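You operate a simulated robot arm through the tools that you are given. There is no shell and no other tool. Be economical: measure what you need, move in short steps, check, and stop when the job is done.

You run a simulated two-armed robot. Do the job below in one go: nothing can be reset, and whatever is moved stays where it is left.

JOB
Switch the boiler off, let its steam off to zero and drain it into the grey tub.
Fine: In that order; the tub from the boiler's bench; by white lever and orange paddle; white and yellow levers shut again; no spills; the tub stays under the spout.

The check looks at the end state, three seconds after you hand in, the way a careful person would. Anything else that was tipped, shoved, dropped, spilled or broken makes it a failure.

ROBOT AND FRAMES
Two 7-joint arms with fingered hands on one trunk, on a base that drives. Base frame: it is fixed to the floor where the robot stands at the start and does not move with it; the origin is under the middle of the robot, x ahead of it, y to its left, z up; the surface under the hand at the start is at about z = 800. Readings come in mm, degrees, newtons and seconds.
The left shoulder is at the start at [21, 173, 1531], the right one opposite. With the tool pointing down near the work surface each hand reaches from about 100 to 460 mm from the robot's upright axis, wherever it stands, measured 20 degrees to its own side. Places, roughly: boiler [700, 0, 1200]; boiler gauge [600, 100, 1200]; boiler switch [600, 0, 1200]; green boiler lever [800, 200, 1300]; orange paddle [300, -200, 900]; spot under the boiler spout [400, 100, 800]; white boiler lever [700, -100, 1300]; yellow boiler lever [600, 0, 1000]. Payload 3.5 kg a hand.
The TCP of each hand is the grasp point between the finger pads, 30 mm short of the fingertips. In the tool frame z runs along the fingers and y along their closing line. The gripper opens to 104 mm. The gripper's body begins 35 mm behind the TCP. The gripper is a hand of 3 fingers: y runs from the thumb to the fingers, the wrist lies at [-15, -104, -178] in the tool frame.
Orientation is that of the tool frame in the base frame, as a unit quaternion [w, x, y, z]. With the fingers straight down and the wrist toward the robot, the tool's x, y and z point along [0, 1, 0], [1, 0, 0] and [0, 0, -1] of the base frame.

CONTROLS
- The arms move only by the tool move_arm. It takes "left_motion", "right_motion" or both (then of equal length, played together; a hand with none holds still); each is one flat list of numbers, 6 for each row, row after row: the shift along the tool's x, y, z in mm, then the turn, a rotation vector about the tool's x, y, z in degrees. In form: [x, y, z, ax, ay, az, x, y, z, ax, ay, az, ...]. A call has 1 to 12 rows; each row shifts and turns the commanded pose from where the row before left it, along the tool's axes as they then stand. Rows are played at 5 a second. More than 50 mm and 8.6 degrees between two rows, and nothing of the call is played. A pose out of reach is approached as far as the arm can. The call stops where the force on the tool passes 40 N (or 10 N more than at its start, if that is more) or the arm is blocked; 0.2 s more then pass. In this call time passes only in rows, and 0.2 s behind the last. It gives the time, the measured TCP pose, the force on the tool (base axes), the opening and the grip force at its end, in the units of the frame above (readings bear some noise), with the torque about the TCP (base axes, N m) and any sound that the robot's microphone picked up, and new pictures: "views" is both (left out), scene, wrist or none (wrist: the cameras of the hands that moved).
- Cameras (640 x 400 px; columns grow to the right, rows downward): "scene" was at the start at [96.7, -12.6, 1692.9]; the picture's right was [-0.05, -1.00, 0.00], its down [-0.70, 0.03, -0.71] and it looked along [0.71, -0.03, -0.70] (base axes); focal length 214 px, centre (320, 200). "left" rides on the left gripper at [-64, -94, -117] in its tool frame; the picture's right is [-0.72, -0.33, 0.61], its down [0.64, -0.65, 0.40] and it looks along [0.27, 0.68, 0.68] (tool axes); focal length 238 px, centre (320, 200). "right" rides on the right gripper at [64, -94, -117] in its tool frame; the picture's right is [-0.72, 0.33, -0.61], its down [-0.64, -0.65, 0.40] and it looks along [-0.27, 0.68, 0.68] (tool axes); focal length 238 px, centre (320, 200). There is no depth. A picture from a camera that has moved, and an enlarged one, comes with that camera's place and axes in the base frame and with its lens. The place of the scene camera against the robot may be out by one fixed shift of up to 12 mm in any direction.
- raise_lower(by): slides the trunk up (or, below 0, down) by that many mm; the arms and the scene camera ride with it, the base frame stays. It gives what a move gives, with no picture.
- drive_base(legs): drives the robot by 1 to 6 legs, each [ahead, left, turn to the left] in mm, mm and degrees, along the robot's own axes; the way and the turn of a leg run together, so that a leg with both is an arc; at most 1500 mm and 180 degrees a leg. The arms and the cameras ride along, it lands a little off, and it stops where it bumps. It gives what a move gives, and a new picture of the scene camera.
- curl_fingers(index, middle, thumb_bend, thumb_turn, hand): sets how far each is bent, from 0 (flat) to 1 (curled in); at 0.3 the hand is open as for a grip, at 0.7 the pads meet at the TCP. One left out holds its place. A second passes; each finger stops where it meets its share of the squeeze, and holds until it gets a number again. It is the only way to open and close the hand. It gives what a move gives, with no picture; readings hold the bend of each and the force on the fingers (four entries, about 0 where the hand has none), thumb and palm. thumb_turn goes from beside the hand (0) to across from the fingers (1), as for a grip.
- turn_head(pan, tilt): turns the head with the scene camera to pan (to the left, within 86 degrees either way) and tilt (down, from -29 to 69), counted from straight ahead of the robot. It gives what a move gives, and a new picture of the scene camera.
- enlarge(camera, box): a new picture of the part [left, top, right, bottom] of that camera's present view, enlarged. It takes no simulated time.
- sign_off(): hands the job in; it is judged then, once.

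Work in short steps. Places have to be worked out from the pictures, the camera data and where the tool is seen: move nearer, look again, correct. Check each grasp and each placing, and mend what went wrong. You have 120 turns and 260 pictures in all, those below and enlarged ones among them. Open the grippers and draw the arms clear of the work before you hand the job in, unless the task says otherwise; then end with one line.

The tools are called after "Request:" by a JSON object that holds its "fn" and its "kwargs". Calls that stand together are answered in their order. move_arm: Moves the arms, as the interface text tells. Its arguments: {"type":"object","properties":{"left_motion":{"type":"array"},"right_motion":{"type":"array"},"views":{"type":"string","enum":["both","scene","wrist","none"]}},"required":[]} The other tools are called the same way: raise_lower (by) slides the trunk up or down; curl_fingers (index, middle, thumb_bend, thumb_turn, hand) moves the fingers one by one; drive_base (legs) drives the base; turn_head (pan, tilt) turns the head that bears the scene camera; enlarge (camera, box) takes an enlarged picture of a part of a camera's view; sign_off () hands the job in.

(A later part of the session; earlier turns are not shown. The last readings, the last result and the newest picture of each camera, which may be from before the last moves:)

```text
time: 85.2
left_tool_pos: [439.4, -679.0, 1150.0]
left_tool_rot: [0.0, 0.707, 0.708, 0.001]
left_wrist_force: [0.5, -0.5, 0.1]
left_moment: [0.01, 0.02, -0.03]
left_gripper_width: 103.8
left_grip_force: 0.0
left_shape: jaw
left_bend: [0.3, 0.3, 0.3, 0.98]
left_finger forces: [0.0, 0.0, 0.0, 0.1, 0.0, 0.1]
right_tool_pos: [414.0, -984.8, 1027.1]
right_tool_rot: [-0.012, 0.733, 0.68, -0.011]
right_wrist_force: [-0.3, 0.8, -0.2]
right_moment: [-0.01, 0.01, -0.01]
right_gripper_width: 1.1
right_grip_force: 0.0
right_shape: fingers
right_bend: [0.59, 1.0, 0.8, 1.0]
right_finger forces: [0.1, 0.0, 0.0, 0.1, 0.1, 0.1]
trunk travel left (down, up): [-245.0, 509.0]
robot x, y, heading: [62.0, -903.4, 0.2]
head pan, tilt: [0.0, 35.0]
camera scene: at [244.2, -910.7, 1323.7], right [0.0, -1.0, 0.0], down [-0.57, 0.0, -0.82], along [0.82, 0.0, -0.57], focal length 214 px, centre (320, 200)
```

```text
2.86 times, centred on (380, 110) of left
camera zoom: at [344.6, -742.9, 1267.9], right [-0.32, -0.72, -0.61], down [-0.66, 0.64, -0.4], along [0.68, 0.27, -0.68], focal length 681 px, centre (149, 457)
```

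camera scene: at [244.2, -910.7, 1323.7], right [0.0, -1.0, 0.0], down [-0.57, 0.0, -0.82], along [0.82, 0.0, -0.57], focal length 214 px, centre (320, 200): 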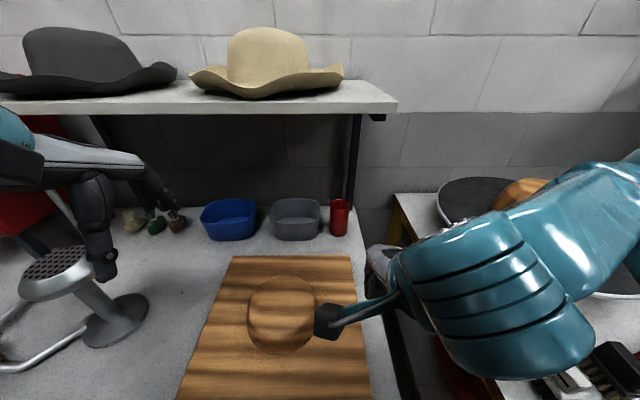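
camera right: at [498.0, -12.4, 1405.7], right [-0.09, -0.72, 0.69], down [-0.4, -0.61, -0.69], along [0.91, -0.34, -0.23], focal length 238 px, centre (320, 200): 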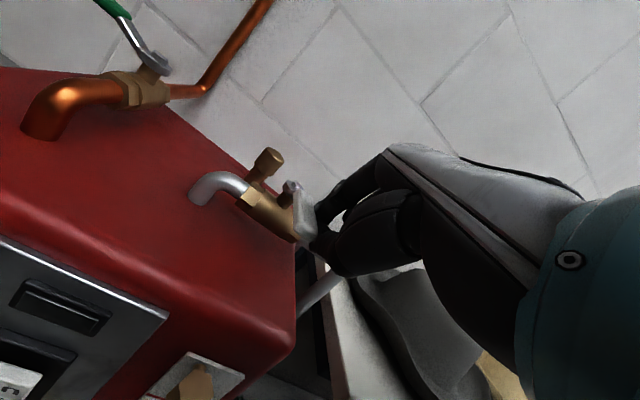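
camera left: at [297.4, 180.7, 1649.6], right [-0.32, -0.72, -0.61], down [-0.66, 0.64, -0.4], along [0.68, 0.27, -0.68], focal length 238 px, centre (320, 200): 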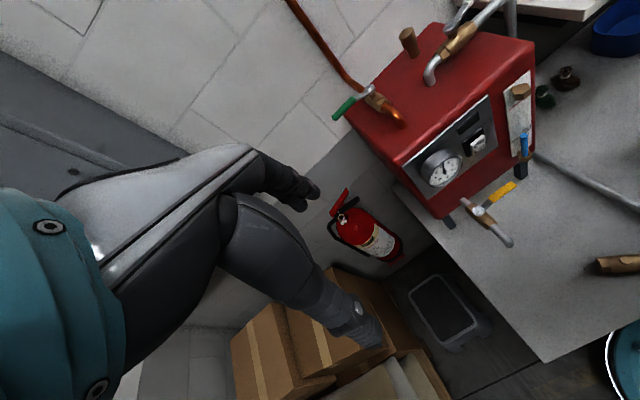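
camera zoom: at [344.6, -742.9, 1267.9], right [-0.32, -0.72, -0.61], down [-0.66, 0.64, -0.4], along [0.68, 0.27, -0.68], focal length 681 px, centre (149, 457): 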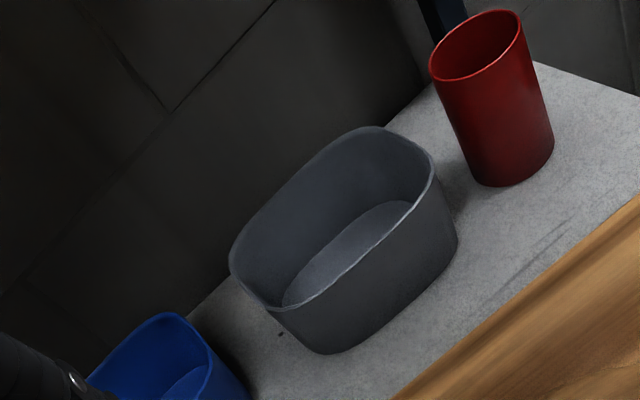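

Near rim is at about [750, -817, 879], bottom edge x≈757. I lower the left hand, tilt it 15° and move in, above the board and below the shelf.

Request:
{"fn": "move_arm", "kwargs": {"left_motion": [-25, 15, 37, 0, 0, 0, -25, 15, 37, 0, 0, 0, -25, 15, 37, 0, 0, 0, -25, 15, 37, 0, 0, 0, -25, 15, 37, 0, 0, 0, -5, 30, 0, -7.5, 0, 0, -5, 30, 0, -7.5, 0, 0], "views": "both"}}

```text
time: 86.8
left_tool_pos: [575.6, -812.1, 967.9]
left_tool_rot: [0.092, 0.7, 0.702, 0.094]
left_wrist_force: [0.2, 0.1, 0.9]
left_moment: [-0.04, 0.0, -0.01]
left_gripper_width: 103.7
left_grip_force: 0.1
left_shape: jaw
left_bend: [0.3, 0.3, 0.3, 0.98]
left_finger forces: [0.0, 0.0, 0.0, 0.0, 0.0, 0.1]
right_tool_pos: [412.9, -985.5, 1028.0]
right_tool_rot: [-0.013, 0.733, 0.68, -0.011]
right_wrist_force: [0.5, 0.1, -0.6]
right_moment: [0.01, 0.01, 0.01]
right_gripper_width: 1.0
right_grip_force: 0.0
right_shape: fingers
right_bend: [0.59, 1.0, 0.8, 1.0]
right_finger forces: [0.1, 0.0, 0.0, 0.0, 0.1, 0.1]
trunk travel left (down, up): [-245.0, 509.0]
robot x, y, heading: [59.8, -899.6, -0.2]
head pan, tilt: [0.0, 35.0]
camera scene: at [243.5, -910.9, 1323.8], right [0.0, -1.0, 0.0], down [-0.57, 0.0, -0.82], along [0.82, 0.0, -0.57], focal length 214 px, centre (320, 200)
camera left: at [453.0, -875.9, 1057.3], right [-0.15, -0.72, -0.68], down [-0.53, 0.64, -0.56], along [0.84, 0.27, -0.48], focal length 238 px, centre (320, 200)
```

scene: 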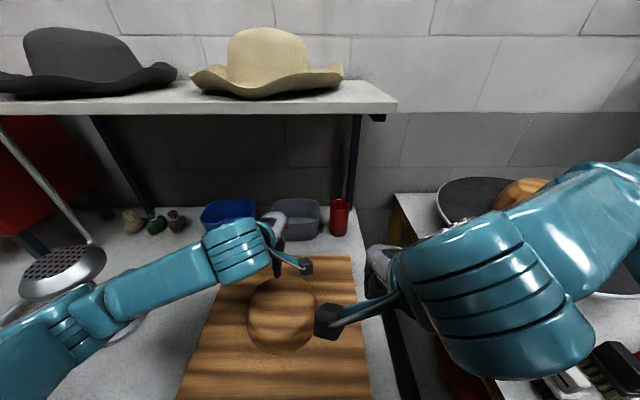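
left: 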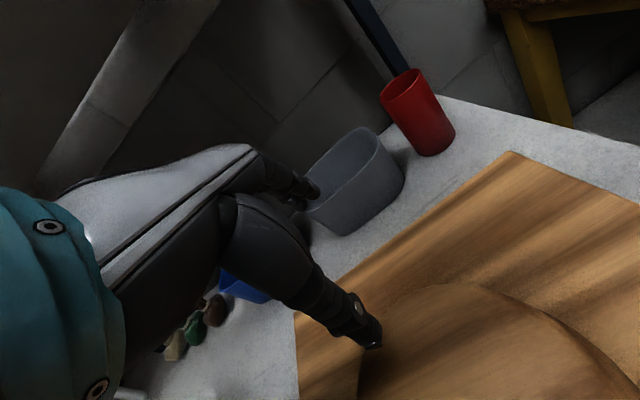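

Aligned roughly. I enlarge the wrist view to refine the near rim position.

Request:
{"fn": "enlarge", "kwargs": {"camera": "left", "box": [260, 100, 440, 250]}}

Request:
{"fn": "enlarge", "kwargs": {"camera": "scene", "box": [200, 180, 360, 290]}}

```text
2.67 times, centred on (350, 175) of left
camera zoom: at [453.0, -875.9, 1057.3], right [-0.15, -0.72, -0.68], down [-0.53, 0.64, -0.56], along [0.84, 0.27, -0.48], focal length 636 px, centre (240, 267)
```

zoom: 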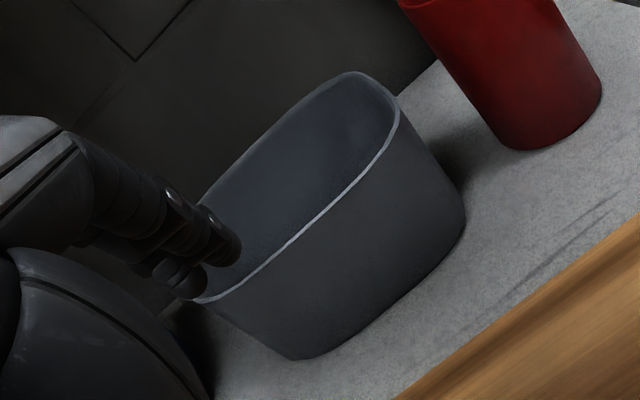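

```text
3.64 times, centred on (280, 235) of scene
camera zoom: at [243.5, -910.9, 1323.8], right [0.0, -1.0, 0.0], down [-0.57, 0.0, -0.82], along [0.82, 0.0, -0.57], focal length 780 px, centre (466, 73)
```

zoom: 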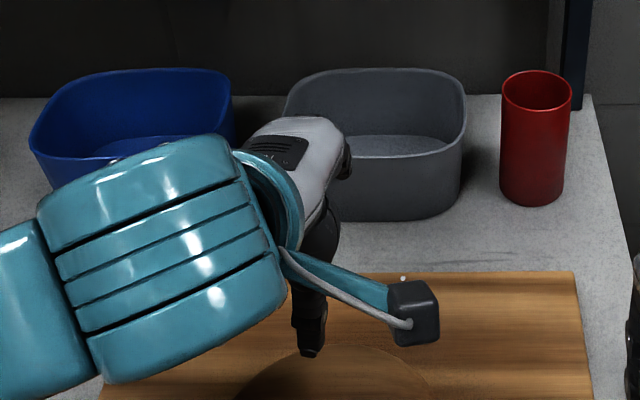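

Near rim confirmed at x≈751, z≈883, centre y≈-817. I move over it with fingers inside and thumb outside, still above.

Request:
{"fn": "move_arm", "kwargs": {"left_motion": [-1.2, 39.5, 20, 0, 0, 0, -1.2, 39.5, 20, 0, 0, 0, -1.2, 39.5, 20, 0, 0, 0, -1.2, 39.5, 20, 0, 0, 0], "views": "both"}}

Request:
{"fn": "enlarge", "kwargs": {"camera": "left", "box": [220, 140, 460, 340]}}

```text
time: 87.8
left_tool_pos: [748.8, -816.0, 931.9]
left_tool_rot: [0.092, 0.7, 0.702, 0.093]
left_wrist_force: [-0.2, 0.2, -0.2]
left_moment: [-0.02, -0.02, 0.0]
left_gripper_width: 104.0
left_grip_force: 0.1
left_shape: jaw
left_bend: [0.3, 0.3, 0.3, 0.98]
left_finger forces: [0.0, 0.1, 0.1, 0.0, 0.1, 0.0]
right_tool_pos: [413.3, -983.9, 1028.0]
right_tool_rot: [-0.013, 0.733, 0.68, -0.011]
right_wrist_force: [0.5, -0.3, 0.4]
right_moment: [0.0, -0.02, 0.01]
right_gripper_width: 1.4
right_grip_force: 0.1
right_shape: fingers
right_bend: [0.59, 1.0, 0.8, 1.0]
right_finger forces: [0.0, 0.1, 0.0, 0.0, 0.0, 0.0]
trunk travel left (down, up): [-245.0, 509.0]
robot x, y, heading: [57.3, -904.0, 0.2]
head pan, tilt: [0.0, 35.0]
camera scene: at [243.7, -911.1, 1323.7], right [0.0, -1.0, 0.0], down [-0.57, 0.0, -0.82], along [0.82, 0.0, -0.57], focal length 214 px, centre (320, 200)
camera left: at [627.4, -880.8, 1021.6], right [-0.15, -0.72, -0.68], down [-0.53, 0.64, -0.56], along [0.84, 0.27, -0.48], focal length 238 px, centre (320, 200)
```

scene: 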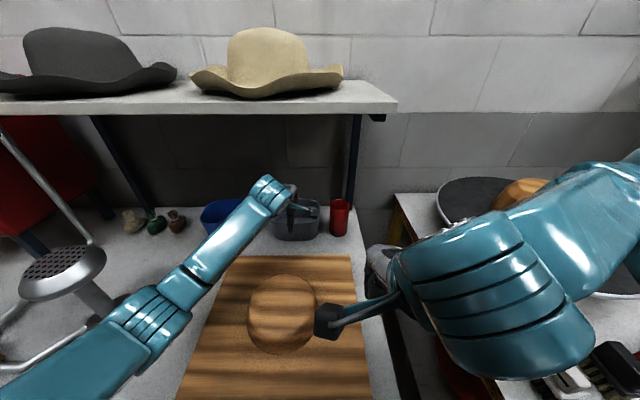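
left: 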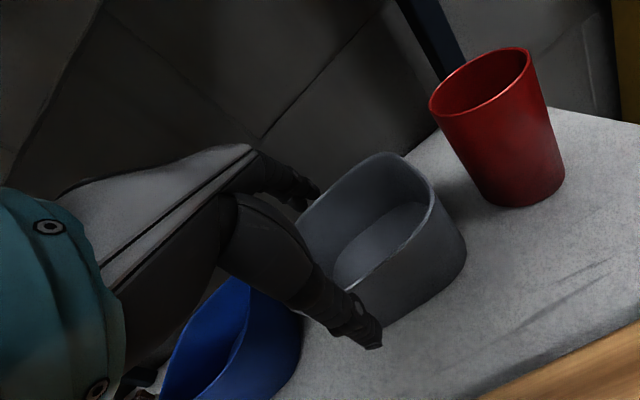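

```text
2.00 times, centred on (340, 240) of left
camera zoom: at [627.4, -880.8, 1021.6], right [-0.15, -0.72, -0.68], down [-0.53, 0.64, -0.56], along [0.84, 0.27, -0.48], focal length 477 px, centre (280, 120)
```

zoom: 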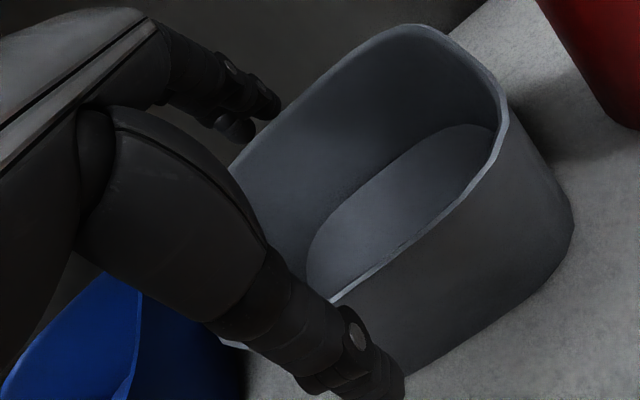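

Fingers line up to go inside the near wall, thumb outside. I descend 66 mm.

Request:
{"fn": "move_arm", "kwargs": {"left_motion": [0.5, -7, 32.3, 0, 0, 0, 0.5, -7, 32.3, 0, 0, 0], "views": "wrist"}}

Request:
{"fn": "enlarge", "kwargs": {"camera": "left", "box": [220, 140, 460, 340]}}

```text
time: 88.5
left_tool_pos: [750.7, -814.7, 866.2]
left_tool_rot: [0.093, 0.699, 0.703, 0.093]
left_wrist_force: [-0.4, 0.8, 0.1]
left_moment: [0.03, -0.02, -0.03]
left_gripper_width: 103.7
left_grip_force: 0.2
left_shape: jaw
left_bend: [0.3, 0.3, 0.3, 0.98]
left_finger forces: [0.1, 0.0, 0.0, 0.0, 0.1, 0.0]
right_tool_pos: [412.3, -984.9, 1027.7]
right_tool_rot: [-0.012, 0.732, 0.681, -0.011]
right_wrist_force: [0.6, 0.8, -0.1]
right_moment: [0.01, 0.01, 0.02]
right_gripper_width: 1.0
right_grip_force: 0.1
right_shape: fingers
right_bend: [0.59, 1.0, 0.8, 1.0]
right_finger forces: [0.1, 0.1, 0.1, 0.1, 0.1, 0.0]
trunk travel left (down, up): [-245.0, 509.0]
robot x, y, heading: [58.7, -899.8, 0.0]
head pan, tilt: [0.0, 35.0]
camera left: at [630.0, -879.5, 955.3], right [-0.15, -0.72, -0.68], down [-0.53, 0.64, -0.56], along [0.84, 0.27, -0.48], focal length 238 px, centre (320, 200)
```

left: 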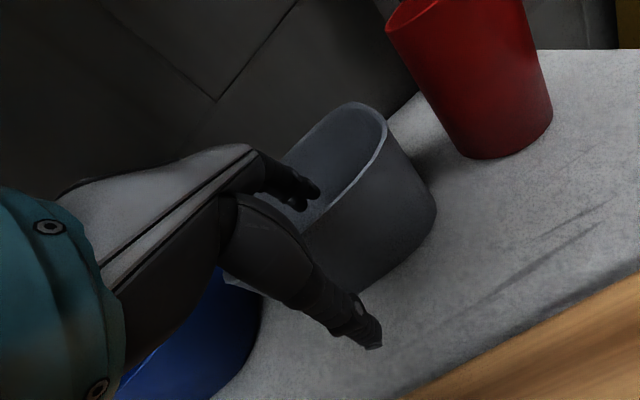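

```text
2.00 times, centred on (340, 240) of left
camera zoom: at [630.0, -879.5, 955.3], right [-0.15, -0.72, -0.68], down [-0.53, 0.64, -0.56], along [0.84, 0.27, -0.48], focal length 477 px, centre (280, 120)
```

zoom: 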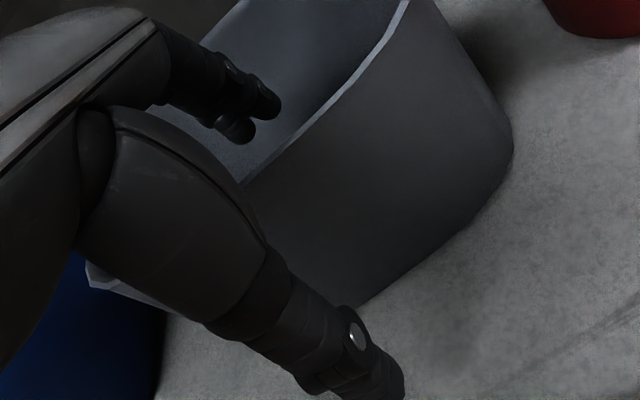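

Fingers are inside, thumb outside. I close the hand on the wall.

Request:
{"fn": "curl_fingers", "kwargs": {"hand": "left", "index": 0.6, "middle": 0.6, "thumb_bend": 0.6}}

Request:
{"fn": "curl_fingers", "kwargs": {"hand": "left", "index": 0.85, "middle": 0.85, "thumb_bend": 0.85}}

Request:
{"fn": "enlarge", "kwargs": {"camera": "left", "box": [200, 100, 440, 300]}}

```text
time: 89.5
left_tool_pos: [751.2, -815.0, 865.4]
left_tool_rot: [0.092, 0.7, 0.702, 0.092]
left_wrist_force: [0.3, 0.2, -0.5]
left_moment: [0.01, -0.03, -0.01]
left_gripper_width: 26.9
left_grip_force: 0.3
left_shape: fingers
left_bend: [0.6, 0.6, 0.59, 0.98]
left_finger forces: [0.0, 0.0, 0.0, 0.1, 0.4, 0.1]
right_tool_pos: [413.2, -985.8, 1027.9]
right_tool_rot: [-0.013, 0.733, 0.68, -0.012]
right_wrist_force: [0.7, 0.3, 0.3]
right_moment: [0.0, 0.04, 0.0]
right_gripper_width: 1.0
right_grip_force: 0.2
right_shape: fingers
right_bend: [0.59, 1.0, 0.8, 1.0]
right_finger forces: [0.0, 0.0, 0.0, 0.0, 0.0, 0.1]
trunk travel left (down, up): [-245.0, 509.0]
robot x, y, heading: [57.7, -905.4, 0.2]
head pan, tilt: [0.0, 35.0]
```

```text
time: 90.5
left_tool_pos: [751.1, -815.1, 865.7]
left_tool_rot: [0.093, 0.7, 0.702, 0.092]
left_wrist_force: [-0.1, 1.0, -1.9]
left_moment: [-0.08, 0.06, -0.02]
left_gripper_width: 0.1
left_grip_force: 17.3
left_shape: fingers
left_bend: [0.76, 0.85, 0.76, 0.92]
left_finger forces: [16.5, 0.5, 0.0, 0.1, 17.3, 0.0]
right_tool_pos: [414.6, -983.6, 1028.7]
right_tool_rot: [-0.013, 0.732, 0.681, -0.011]
right_wrist_force: [0.2, 0.0, 0.1]
right_moment: [0.01, 0.02, -0.05]
right_gripper_width: 1.2
right_grip_force: 0.0
right_shape: fingers
right_bend: [0.59, 1.0, 0.8, 1.0]
right_finger forces: [0.0, 0.0, 0.0, 0.0, 0.0, 0.1]
trunk travel left (down, up): [-245.0, 509.0]
robot x, y, heading: [60.0, -902.3, -0.2]
head pan, tilt: [0.0, 35.0]
```

```text
2.00 times, centred on (320, 200) of left
camera zoom: at [629.9, -879.6, 955.5], right [-0.15, -0.72, -0.68], down [-0.53, 0.64, -0.56], along [0.84, 0.27, -0.48], focal length 477 px, centre (320, 200)
```

zoom: 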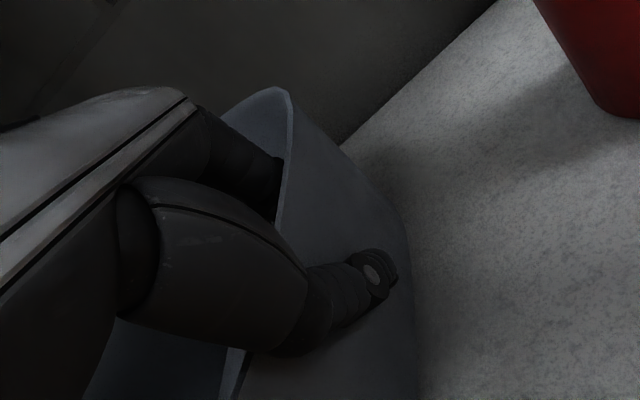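

The tub turned somewhat when gripped; I look at it from the head camera.

Request:
{"fn": "enlarge", "kwargs": {"camera": "scene", "box": [180, 160, 380, 280]}}

Request:
{"fn": "enlarge", "kwargs": {"camera": "left", "box": [0, 0, 640, 400]}}

```text
3.20 times, centred on (280, 220) of scene
camera zoom: at [243.5, -910.7, 1323.8], right [0.0, -1.0, 0.0], down [-0.57, 0.0, -0.82], along [0.82, 0.0, -0.57], focal length 686 px, centre (448, 136)
```

zoom: 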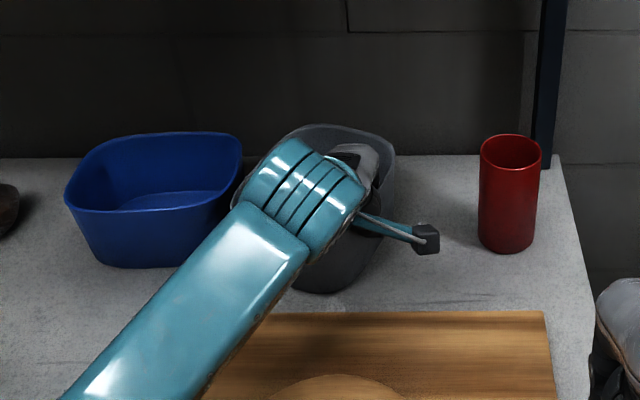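

```text
1.00 times, centred on (320, 200) of left (not enlarged: the box is as wide or as high as the picture)
camera zoom: at [629.9, -879.6, 955.5], right [-0.15, -0.72, -0.68], down [-0.53, 0.64, -0.56], along [0.84, 0.27, -0.48], focal length 238 px, centre (320, 200)
```

zoom: 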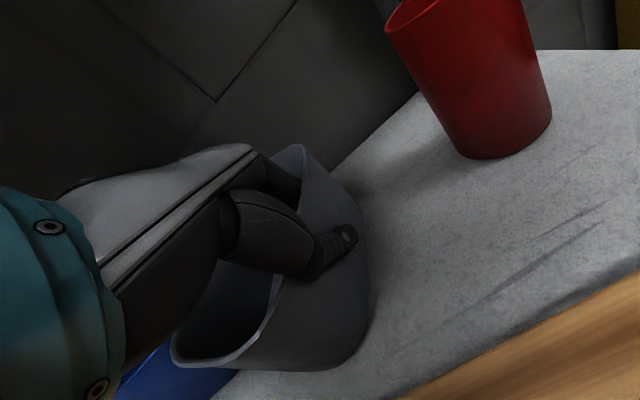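

The middle finger over-closed and swung the tub about 40°, but index and thumb hold it at 17 N. I test the grip with a small lift.

Request:
{"fn": "move_arm", "kwargs": {"left_motion": [0, 2.6, -9.7, 0, 0, 0, 0, 5.2, -19.3, 0, 0, 0, 0, 2.6, -9.7, 0, 0, 0], "views": "both"}}

Request:
{"fn": "enlarge", "kwargs": {"camera": "scene", "box": [180, 160, 380, 280]}}

```text
time: 91.2
left_tool_pos: [752.9, -815.1, 906.8]
left_tool_rot: [0.091, 0.699, 0.703, 0.093]
left_wrist_force: [0.1, 0.1, -1.7]
left_moment: [-0.09, 0.06, 0.0]
left_gripper_width: 0.0
left_grip_force: 17.6
left_shape: fingers
left_bend: [0.76, 0.85, 0.76, 0.92]
left_finger forces: [16.7, 0.4, 0.0, 0.0, 17.4, 0.1]
right_tool_pos: [412.9, -984.3, 1028.3]
right_tool_rot: [-0.012, 0.732, 0.681, -0.011]
right_wrist_force: [-0.1, 0.6, -0.3]
right_moment: [0.01, 0.0, -0.01]
right_gripper_width: 1.1
right_grip_force: 0.0
right_shape: fingers
right_bend: [0.59, 1.0, 0.8, 1.0]
right_finger forces: [0.0, 0.0, 0.1, 0.0, 0.0, 0.0]
trunk travel left (down, up): [-245.0, 509.0]
robot x, y, heading: [58.8, -901.8, 0.0]
head pan, tilt: [0.0, 35.0]
camera scene: at [243.5, -910.8, 1323.8], right [0.0, -1.0, 0.0], down [-0.57, 0.0, -0.82], along [0.82, 0.0, -0.57], focal length 214 px, centre (320, 200)
camera left: at [630.3, -880.0, 996.4], right [-0.15, -0.72, -0.68], down [-0.53, 0.64, -0.56], along [0.84, 0.27, -0.48], focal length 238 px, centre (320, 200)
```

scene: 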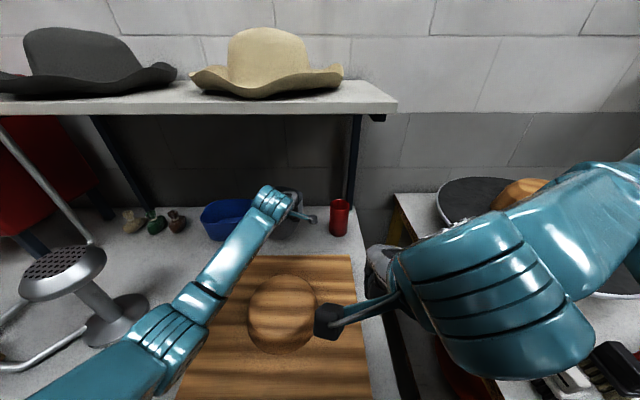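
left: 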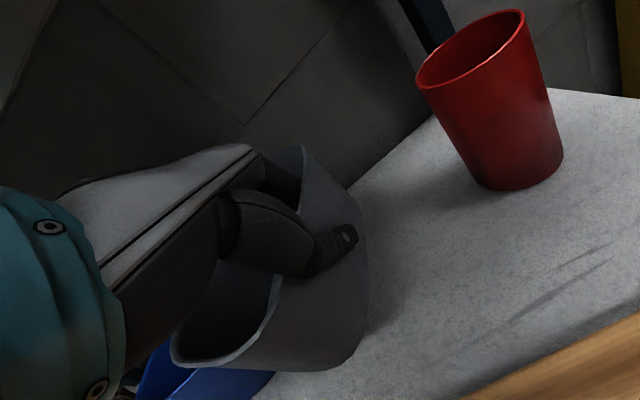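

```text
3.20 times, centred on (280, 220) of scene
camera zoom: at [243.5, -910.8, 1323.8], right [0.0, -1.0, 0.0], down [-0.57, 0.0, -0.82], along [0.82, 0.0, -0.57], focal length 686 px, centre (448, 136)
```

zoom: 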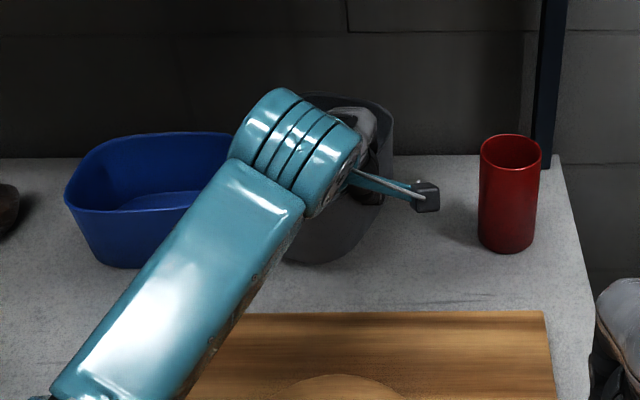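

Firm grip: the tub rose with the hand, level, about 1.7 N. I lift 100 mm more, back away, and draw the arm in.

Request:
{"fn": "move_arm", "kwargs": {"left_motion": [0, 6.7, -25, 0, 0, 0, 0, 6.7, -25, 0, 0, 0, 0, 6.7, -25, 0, 0, 0, 0, 6.7, -25, 0, 0, 0], "views": "none"}}

Request:
{"fn": "drive_base", "kwargs": {"legs": [[-235, 0, 0]]}}

Request:
{"fn": "move_arm", "kwargs": {"left_motion": [0, -38.6, -10.4, 0, 0, 0, 0, -38.6, -10.4, 0, 0, 0, 0, -38.6, -10.4, 0, 0, 0, 0, -38.6, -10.4, 0, 0, 0], "views": "both"}}

```text
time: 92.2
left_tool_pos: [752.2, -816.7, 1011.1]
left_tool_rot: [0.092, 0.699, 0.703, 0.092]
left_wrist_force: [-0.4, 0.3, -1.5]
left_moment: [-0.07, 0.03, 0.02]
left_gripper_width: 0.0
left_grip_force: 17.2
left_shape: fingers
left_bend: [0.76, 0.85, 0.76, 0.92]
left_finger forces: [16.8, 0.5, 0.1, 0.1, 17.5, 0.0]
right_tool_pos: [413.6, -986.0, 1027.8]
right_tool_rot: [-0.012, 0.732, 0.681, -0.011]
right_wrist_force: [0.7, -0.1, 0.8]
right_moment: [0.0, 0.0, 0.0]
right_gripper_width: 1.3
right_grip_force: 0.1
right_shape: fingers
right_bend: [0.59, 1.0, 0.8, 1.0]
right_finger forces: [0.0, 0.1, 0.0, 0.0, 0.0, 0.1]
trunk travel left (down, up): [-245.0, 509.0]
robot x, y, heading: [61.4, -901.2, -0.1]
head pan, tilt: [0.0, 35.0]
```

```text
time: 94.0
left_tool_pos: [516.0, -818.6, 1010.6]
left_tool_rot: [0.093, 0.7, 0.702, 0.093]
left_wrist_force: [-0.5, -0.2, -1.8]
left_moment: [-0.1, 0.07, -0.01]
left_gripper_width: 0.0
left_grip_force: 17.5
left_shape: fingers
left_bend: [0.76, 0.85, 0.76, 0.92]
left_finger forces: [16.8, 0.3, 0.0, 0.1, 17.3, 0.0]
right_tool_pos: [175.8, -985.1, 1027.2]
right_tool_rot: [-0.013, 0.733, 0.68, -0.011]
right_wrist_force: [-0.7, -0.6, -0.2]
right_moment: [-0.02, -0.01, 0.02]
right_gripper_width: 1.3
right_grip_force: 0.1
right_shape: fingers
right_bend: [0.59, 1.0, 0.8, 1.0]
right_finger forces: [0.1, 0.0, 0.1, 0.1, 0.1, 0.0]
trunk travel left (down, up): [-245.0, 509.0]
robot x, y, heading: [-176.7, -897.5, -0.2]
head pan, tilt: [0.0, 35.0]
camera scene: at [6.7, -911.2, 1323.9], right [0.0, -1.0, 0.0], down [-0.57, 0.0, -0.82], along [0.82, 0.0, -0.57], focal length 214 px, centre (320, 200)
```

scene: 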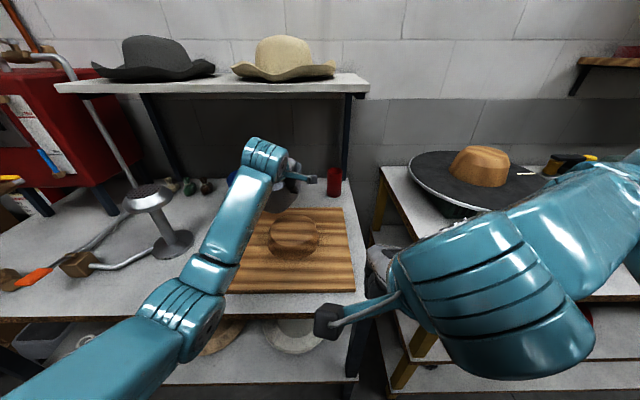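

```text
time: 95.0
left_tool_pos: [355.0, -817.6, 1012.6]
left_tool_rot: [0.093, 0.7, 0.702, 0.093]
left_wrist_force: [0.9, 1.2, -2.1]
left_moment: [-0.08, 0.06, 0.02]
left_gripper_width: 0.0
left_grip_force: 17.3
left_shape: fingers
left_bend: [0.76, 0.85, 0.76, 0.92]
left_finger forces: [16.8, 0.6, 0.0, 0.1, 17.8, 0.0]
right_tool_pos: [177.5, -985.3, 1028.2]
right_tool_rot: [-0.012, 0.733, 0.68, -0.011]
right_wrist_force: [0.2, 0.3, -0.1]
right_moment: [0.0, 0.01, -0.03]
right_gripper_width: 1.0
right_grip_force: 0.0
right_shape: fingers
right_bend: [0.59, 1.0, 0.8, 1.0]
right_finger forces: [0.0, 0.0, 0.0, 0.0, 0.0, 0.0]
trunk travel left (down, up): [-245.0, 509.0]
robot x, y, heading: [-174.0, -905.7, -0.0]
head pan, tilt: [0.0, 35.0]
camera scene: at [7.0, -911.3, 1323.9], right [0.0, -1.0, 0.0], down [-0.57, 0.0, -0.82], along [0.82, 0.0, -0.57], focal length 214 px, centre (320, 200)
camera left: at [233.8, -882.0, 1101.3], right [-0.15, -0.72, -0.68], down [-0.53, 0.64, -0.56], along [0.84, 0.27, -0.48], focal length 238 px, centre (320, 200)
```

scene: 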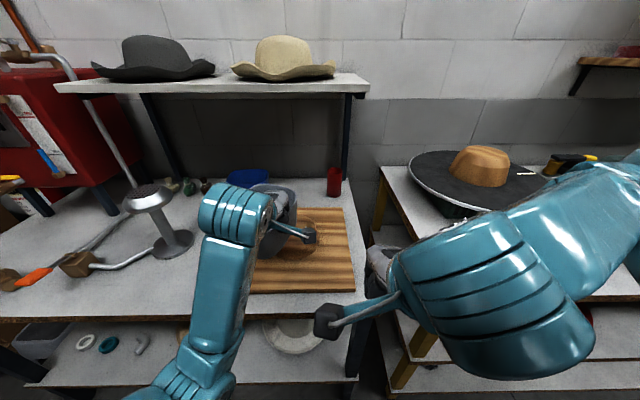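
left: 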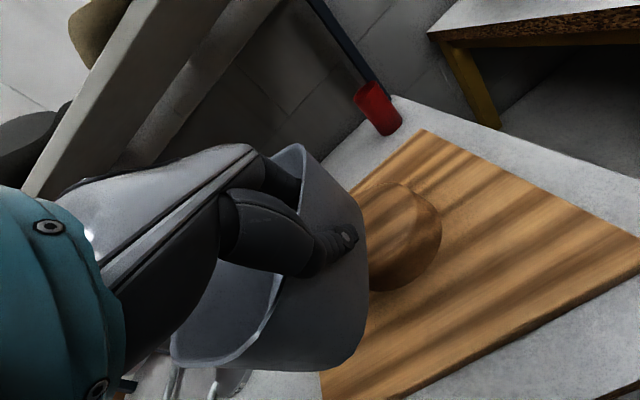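

Secure. I raise the trunk 120 mm so the tub clears the steam head, then drive left along the bench.

Request:
{"fn": "raise_lower", "kwargs": {"by": 120}}

Request:
{"fn": "drive_base", "kwargs": {"legs": [[0, 860, 0]]}}

Request:
{"fn": "turn_head", "kwargs": {"pan": 10, "tilt": 45}}

```text
time: 96.5
left_tool_pos: [356.6, -817.1, 1130.2]
left_tool_rot: [0.091, 0.701, 0.702, 0.092]
left_wrist_force: [0.3, -0.7, -0.7]
left_moment: [-0.07, 0.05, 0.01]
left_gripper_width: 0.1
left_grip_force: 17.1
left_shape: fingers
left_bend: [0.76, 0.85, 0.76, 0.92]
left_finger forces: [17.0, 0.6, 0.1, 0.0, 17.8, 0.0]
right_tool_pos: [177.0, -985.8, 1148.1]
right_tool_rot: [-0.013, 0.733, 0.681, -0.012]
right_wrist_force: [-0.5, -0.6, -0.2]
right_moment: [-0.01, -0.04, 0.0]
right_gripper_width: 1.1
right_grip_force: 0.0
right_shape: fingers
right_bend: [0.59, 1.0, 0.8, 1.0]
right_finger forces: [0.1, 0.0, 0.0, 0.1, 0.0, 0.0]
trunk travel left (down, up): [-365.0, 389.0]
robot x, y, heading: [-175.3, -901.5, -0.3]
head pan, tilt: [0.0, 35.0]
```

```text
time: 101.2
left_tool_pos: [356.4, 63.2, 1130.5]
left_tool_rot: [0.093, 0.7, 0.702, 0.092]
left_wrist_force: [0.2, -1.3, -2.3]
left_moment: [-0.08, 0.05, 0.01]
left_gripper_width: 0.0
left_grip_force: 17.8
left_shape: fingers
left_bend: [0.76, 0.85, 0.76, 0.92]
left_finger forces: [17.0, 0.5, 0.0, 0.1, 17.8, 0.0]
right_tool_pos: [176.6, -104.9, 1148.4]
right_tool_rot: [-0.012, 0.733, 0.68, -0.011]
right_wrist_force: [-0.5, -0.5, -0.1]
right_moment: [-0.01, 0.01, -0.03]
right_gripper_width: 1.1
right_grip_force: 0.0
right_shape: fingers
right_bend: [0.59, 1.0, 0.8, 1.0]
right_finger forces: [0.0, 0.0, 0.0, 0.0, 0.0, 0.0]
trunk travel left (down, up): [-365.0, 389.0]
robot x, y, heading: [-179.0, -22.4, 0.1]
head pan, tilt: [0.0, 35.0]
camera scene: at [-36.2, -30.5, 1445.9], right [0.0, -1.0, 0.0], down [-0.57, 0.0, -0.82], along [0.82, 0.0, -0.57], focal length 214 px, centre (320, 200)
```

scene: 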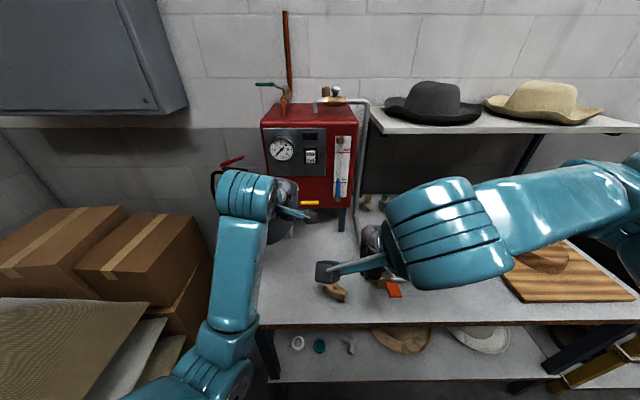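

```text
time: 101.9
left_tool_pos: [355.3, 62.7, 1131.4]
left_tool_rot: [0.092, 0.7, 0.702, 0.092]
left_wrist_force: [-0.5, 0.2, -1.8]
left_moment: [-0.05, 0.04, -0.02]
left_gripper_width: 0.0
left_grip_force: 18.0
left_shape: fingers
left_bend: [0.76, 0.85, 0.76, 0.92]
left_finger forces: [16.9, 0.4, 0.0, 0.0, 17.8, 0.1]
right_tool_pos: [178.7, -105.9, 1147.5]
right_tool_rot: [-0.012, 0.734, 0.679, -0.011]
right_wrist_force: [0.9, -0.2, -0.4]
right_moment: [0.01, 0.01, -0.03]
right_gripper_width: 1.1
right_grip_force: 0.1
right_shape: fingers
right_bend: [0.59, 1.0, 0.8, 1.0]
right_finger forces: [0.1, 0.0, 0.0, 0.0, 0.0, 0.0]
trunk travel left (down, up): [-365.0, 389.0]
robot x, y, heading: [-176.9, -20.7, 0.2]
head pan, tilt: [10.0, 45.0]
camera scene: at [-44.2, -16.8, 1431.1], right [0.17, -0.98, 0.0], down [-0.7, -0.12, -0.71], along [0.7, 0.12, -0.71], focal length 214 px, centre (320, 200)
```

scene: 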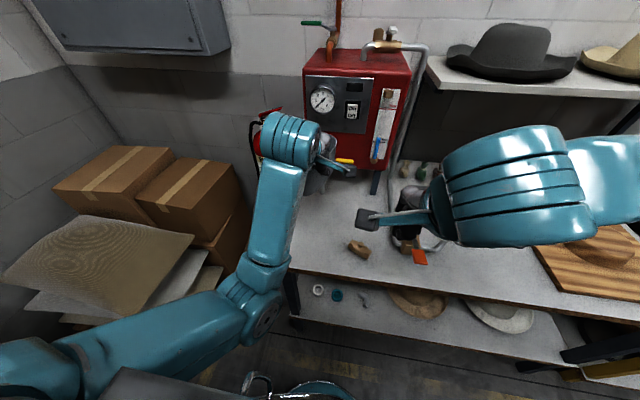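

The tub hangs level. Spout tip triangulates to about [474, 76, 945]; the tub's centre is about [+57, +42] from the TCP. I draw back 100 mm, then lower in front of the spout.

Request:
{"fn": "move_arm", "kwargs": {"left_motion": [0, -32.2, -8.7, 0, 0, 0, 0, -32.2, -8.7, 0, 0, 0, 0, -32.2, -8.7, 0, 0, 0, 0.5, -11, 40.6, 0, 0, 0, 0.5, -11, 40.6, 0, 0, 0, 0.5, -11, 40.6, 0, 0, 0, 0.5, -11, 40.6, 0, 0, 0], "views": "both"}}

```text
time: 103.0
left_tool_pos: [285.7, 77.1, 1142.9]
left_tool_rot: [0.143, 0.684, 0.697, 0.162]
left_wrist_force: [0.6, 0.0, -1.3]
left_moment: [-0.1, 0.04, 0.0]
left_gripper_width: 0.2
left_grip_force: 17.7
left_shape: fingers
left_bend: [0.76, 0.85, 0.76, 0.92]
left_finger forces: [17.6, 0.1, 0.1, 0.1, 18.1, 0.1]
right_tool_pos: [178.1, -104.6, 1147.4]
right_tool_rot: [-0.012, 0.733, 0.68, -0.011]
right_wrist_force: [-1.0, 0.5, 0.7]
right_moment: [-0.02, -0.01, -0.02]
right_gripper_width: 1.0
right_grip_force: 0.1
right_shape: fingers
right_bend: [0.59, 1.0, 0.8, 1.0]
right_finger forces: [0.0, 0.0, 0.1, 0.0, 0.1, 0.0]
trunk travel left (down, up): [-365.0, 389.0]
robot x, y, heading: [-179.9, -25.7, 0.1]
head pan, tilt: [10.0, 45.0]
stopped in row 5 (left hand): the arm was blocked; the commanded pose is now the measured one
camera scene: at [-44.3, -16.4, 1431.0], right [0.17, -0.98, 0.0], down [-0.7, -0.12, -0.71], along [0.7, 0.12, -0.71], focal length 214 px, centre (320, 200)
camera left: at [151.4, 8.2, 1207.5], right [-0.02, -0.7, -0.71], down [-0.44, 0.64, -0.63], along [0.9, 0.3, -0.32], focal length 238 px, centre (320, 200)
```

scene: 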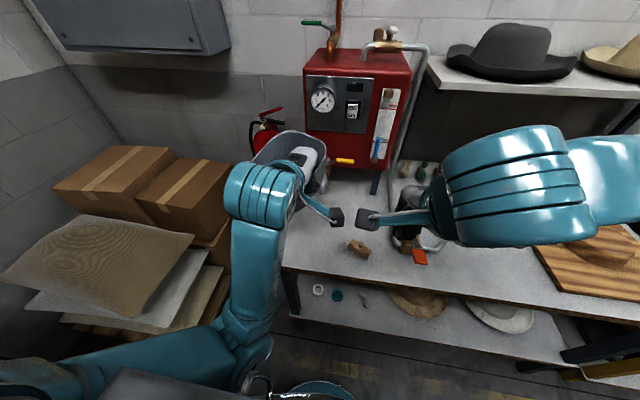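
left: 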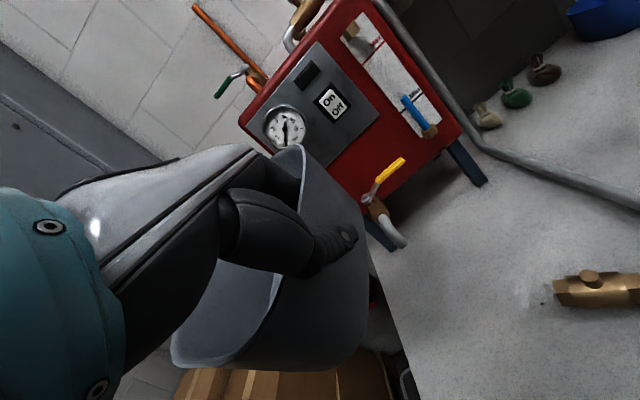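

The arm was too folded there. Instead I straighten the hand, go out to the left of the spout and lower there, then I'll slide right beneath it.

Request:
{"fn": "move_arm", "kwargs": {"left_motion": [0, 0, 0, 4.8, 0, 0, 0, 0, 0, 4.8, 0, 0, 21, 35, 9.4, 0, 0, 0, 21, 35, 9.4, 0, 0, 0, 21, 35, 9.4, 0, 0, 0, 0, -10.5, 39, 0, 0, 0, 0, -10.5, 39, 0, 0, 0, 0, -10.5, 39, 0, 0, 0], "views": "both"}}

```text
time: 104.8
left_tool_pos: [393.3, 143.5, 1022.2]
left_tool_rot: [0.087, 0.694, 0.708, 0.103]
left_wrist_force: [0.1, 0.3, -2.6]
left_moment: [-0.1, 0.05, 0.02]
left_gripper_width: 0.0
left_grip_force: 18.2
left_shape: fingers
left_bend: [0.76, 0.85, 0.76, 0.92]
left_finger forces: [17.4, 0.3, 0.1, 0.1, 18.0, 0.1]
right_tool_pos: [177.5, -105.2, 1148.2]
right_tool_rot: [-0.012, 0.733, 0.68, -0.011]
right_wrist_force: [-0.5, 0.6, 0.5]
right_moment: [0.0, -0.03, 0.03]
right_gripper_width: 0.8
right_grip_force: 0.1
right_shape: fingers
right_bend: [0.59, 1.0, 0.8, 1.0]
right_finger forces: [0.0, 0.0, 0.1, 0.0, 0.0, 0.1]
trunk travel left (down, up): [-365.0, 389.0]
robot x, y, heading: [-175.2, -23.8, 0.2]
head pan, tilt: [10.0, 45.0]
camera scene: at [-44.4, -16.5, 1431.1], right [0.17, -0.98, 0.0], down [-0.7, -0.12, -0.71], along [0.7, 0.12, -0.71], focal length 214 px, centre (320, 200)
camera left: at [272.4, 76.2, 1109.6], right [-0.13, -0.71, -0.69], down [-0.54, 0.64, -0.55], along [0.83, 0.3, -0.47], focal length 238 px, centre (320, 200)
```

scene: 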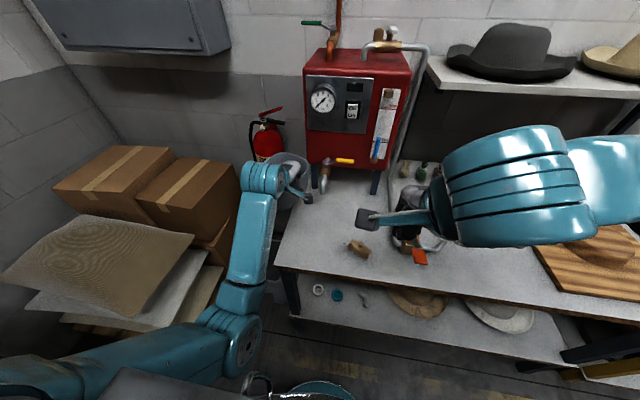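
left: 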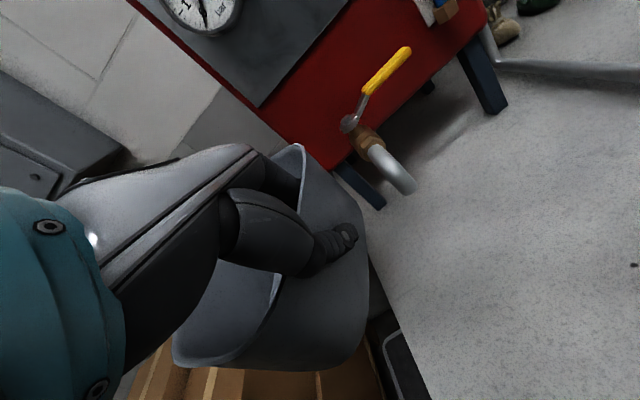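

Spout tip confirmed at about [470, 79, 942] and the bench's left edge at y≈203. I lower the tub to just above the bench height.

Request:
{"fn": "move_arm", "kwargs": {"left_motion": [0, -10.5, 39.3, 0, 0, 0, 0, -10.5, 39.3, 0, 0, 0, 0, -10.5, 39.3, 0, 0, 0], "views": "both"}}

Request:
{"fn": "enlarge", "kwargs": {"camera": "scene", "box": [220, 130, 400, 280]}}

```text
time: 105.6
left_tool_pos: [395.4, 147.1, 901.1]
left_tool_rot: [0.087, 0.693, 0.708, 0.104]
left_wrist_force: [-0.5, -0.2, -1.6]
left_moment: [-0.08, 0.04, 0.01]
left_gripper_width: 0.0
left_grip_force: 17.7
left_shape: fingers
left_bend: [0.76, 0.85, 0.76, 0.92]
left_finger forces: [17.4, 0.3, 0.1, 0.1, 18.1, 0.0]
right_tool_pos: [177.7, -104.2, 1148.3]
right_tool_rot: [-0.012, 0.733, 0.68, -0.012]
right_wrist_force: [-0.3, -0.1, -0.8]
right_moment: [-0.01, -0.01, 0.03]
right_gripper_width: 1.4
right_grip_force: 0.0
right_shape: fingers
right_bend: [0.59, 1.0, 0.8, 1.0]
right_finger forces: [0.0, 0.1, 0.0, 0.0, 0.0, 0.0]
trunk travel left (down, up): [-365.0, 389.0]
robot x, y, heading: [-174.6, -24.3, -0.1]
head pan, tilt: [10.0, 45.0]
camera scene: at [-44.1, -16.4, 1431.0], right [0.17, -0.98, 0.0], down [-0.7, -0.12, -0.71], along [0.7, 0.12, -0.71], focal length 214 px, centre (320, 200)
camera left: at [273.8, 79.2, 987.3], right [-0.13, -0.71, -0.69], down [-0.54, 0.64, -0.55], along [0.83, 0.3, -0.47], focal length 238 px, centre (320, 200)
```

scene: 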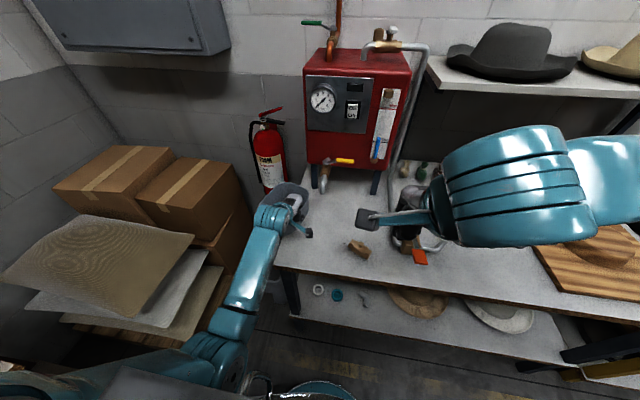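
left: 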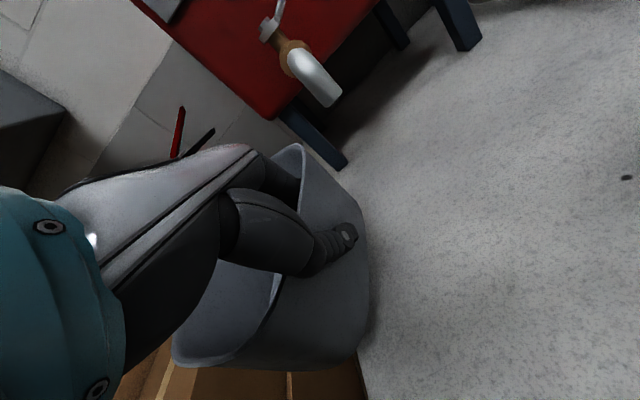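

```text
2.67 times, centred on (310, 205) of scene
camera zoom: at [-44.1, -16.4, 1431.0], right [0.17, -0.98, 0.0], down [-0.7, -0.12, -0.71], along [0.7, 0.12, -0.71], focal length 572 px, centre (347, 187)
```

zoom: 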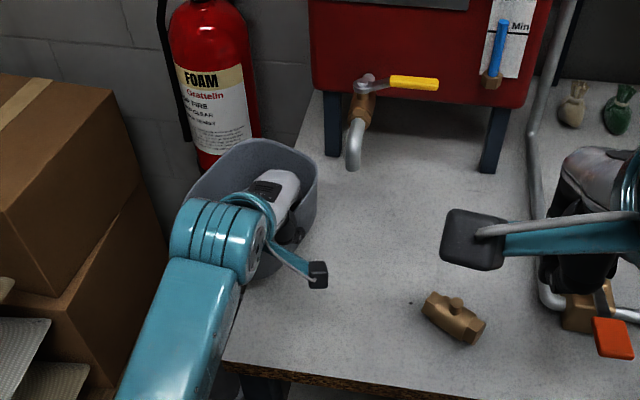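

Tub centre is about [+45, +37] from the TCP. I lower 15 mm more and slide right to bring it under the spout.

Request:
{"fn": "move_arm", "kwargs": {"left_motion": [0, -3, 15, 0, 0, 0, -26, 0, 0, 0, 0, 0, -26, 0, 0, 0, 0, 0, -26, 0, 0, 0, 0, 0, -26, 0, 0, 0, 0, 0], "views": "both"}}

Request:
{"fn": "enlarge", "kwargs": {"camera": "scene", "box": [220, 130, 400, 280]}}

```text
time: 106.8
left_tool_pos: [403.8, 131.4, 861.1]
left_tool_rot: [0.029, 0.683, 0.712, 0.159]
left_wrist_force: [-0.4, 0.8, -2.1]
left_moment: [-0.08, 0.05, -0.06]
left_gripper_width: 0.0
left_grip_force: 17.5
left_shape: fingers
left_bend: [0.76, 0.85, 0.76, 0.92]
left_finger forces: [17.3, 0.4, 0.1, 0.1, 18.1, 0.1]
right_tool_pos: [177.9, -104.6, 1147.9]
right_tool_rot: [-0.012, 0.733, 0.68, -0.011]
right_wrist_force: [0.2, 0.7, -0.9]
right_moment: [0.0, -0.01, 0.01]
right_gripper_width: 1.2
right_grip_force: 0.1
right_shape: fingers
right_bend: [0.59, 1.0, 0.8, 1.0]
right_finger forces: [0.1, 0.0, 0.0, 0.1, 0.1, 0.0]
trunk travel left (down, up): [-365.0, 389.0]
robot x, y, heading: [-182.2, -25.0, -0.1]
head pan, tilt: [10.0, 45.0]
stopped in row 5 (left hand): the arm was blocked; the commanded pose is now the measured one
camera scene: at [-44.1, -16.5, 1431.0], right [0.17, -0.98, 0.0], down [-0.7, -0.12, -0.71], along [0.7, 0.12, -0.71], focal length 214 px, centre (320, 200)
camera left: at [286.2, 44.8, 936.3], right [-0.11, -0.6, -0.8], down [-0.57, 0.69, -0.44], along [0.82, 0.4, -0.41], focal length 238 px, centre (320, 200)
```

scene: 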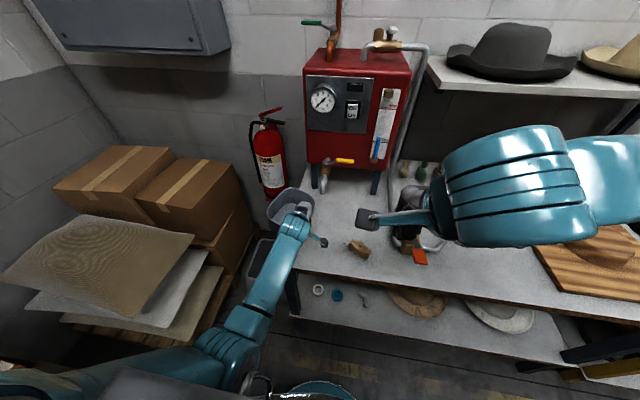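
left: 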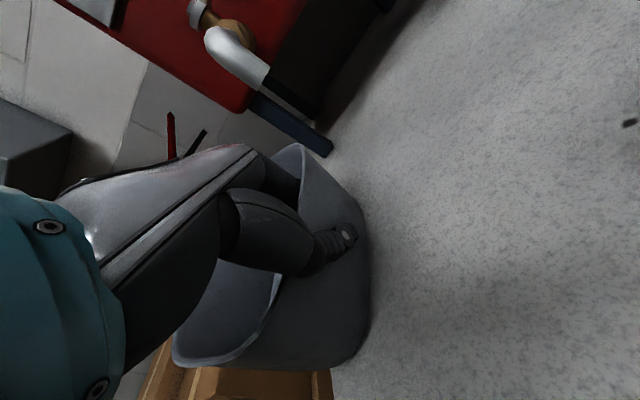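

```text
2.67 times, centred on (310, 205) of scene
camera zoom: at [-44.1, -16.5, 1431.0], right [0.17, -0.98, 0.0], down [-0.7, -0.12, -0.71], along [0.7, 0.12, -0.71], focal length 572 px, centre (347, 187)
```

zoom: 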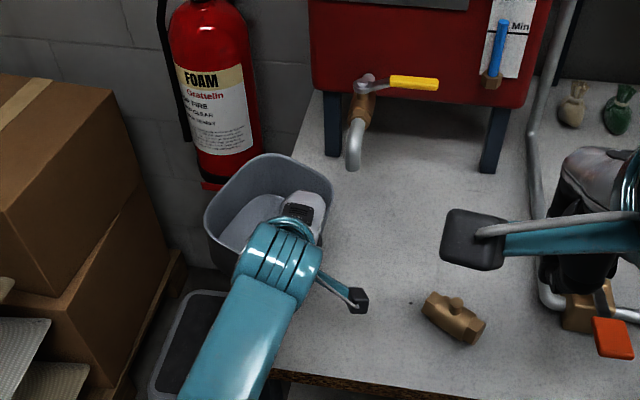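

The arm hit a joint limit and rolled about 9°, so I lift, undo the roll, and will instead slide the tub sideways by driving the base.

Request:
{"fn": "move_arm", "kwargs": {"left_motion": [4.4, 6.7, -23.7, 0, 0, 0, 2.5, 4, -14.5, 0, -4.65, 0, 14, 0, 0, 0, -4.65, 0], "views": "both"}}

Request:
{"fn": "enlarge", "kwargs": {"camera": "scene", "box": [220, 130, 400, 280]}}

```text
time: 107.6
left_tool_pos: [402.1, 140.5, 903.7]
left_tool_rot: [0.089, 0.694, 0.707, 0.101]
left_wrist_force: [0.3, 0.8, -1.6]
left_moment: [-0.09, 0.05, -0.01]
left_gripper_width: 0.0
left_grip_force: 17.8
left_shape: fingers
left_bend: [0.76, 0.85, 0.76, 0.92]
left_finger forces: [17.9, 0.0, 0.0, 0.1, 18.3, 0.0]
right_tool_pos: [178.5, -104.7, 1147.0]
right_tool_rot: [-0.012, 0.733, 0.68, -0.012]
right_wrist_force: [0.2, -0.6, 0.3]
right_moment: [-0.02, 0.0, -0.02]
right_gripper_width: 1.4
right_grip_force: 0.1
right_shape: fingers
right_bend: [0.59, 1.0, 0.8, 1.0]
right_finger forces: [0.1, 0.0, 0.0, 0.1, 0.1, 0.1]
trunk travel left (down, up): [-365.0, 389.0]
robot x, y, heading: [-174.0, -21.6, -0.1]
head pan, tilt: [10.0, 45.0]
camera scene: at [-44.2, -15.8, 1431.0], right [0.17, -0.98, 0.0], down [-0.7, -0.12, -0.71], along [0.7, 0.12, -0.71], focal length 214 px, centre (320, 200)
camera left: at [280.8, 72.8, 990.6], right [-0.14, -0.71, -0.69], down [-0.53, 0.64, -0.55], along [0.83, 0.29, -0.47], focal length 238 px, centre (320, 200)
```

scene: 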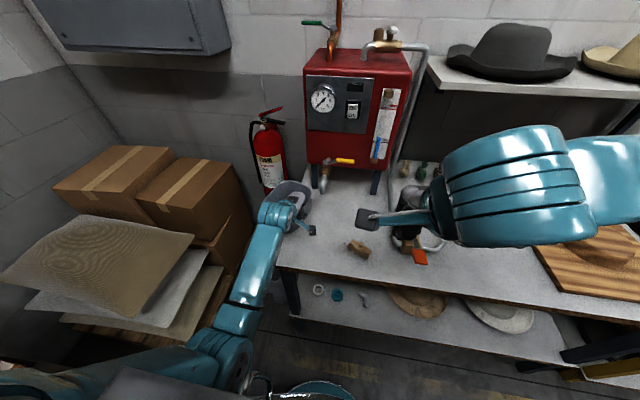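
left: 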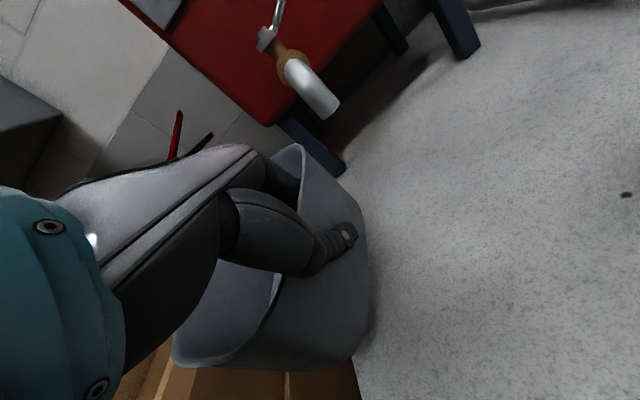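

```text
2.67 times, centred on (310, 205) of scene
camera zoom: at [-44.2, -15.8, 1431.0], right [0.17, -0.98, 0.0], down [-0.7, -0.12, -0.71], along [0.7, 0.12, -0.71], focal length 572 px, centre (347, 187)
```

zoom: 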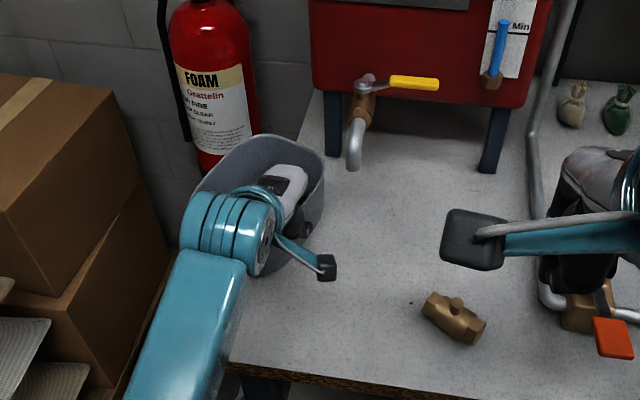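

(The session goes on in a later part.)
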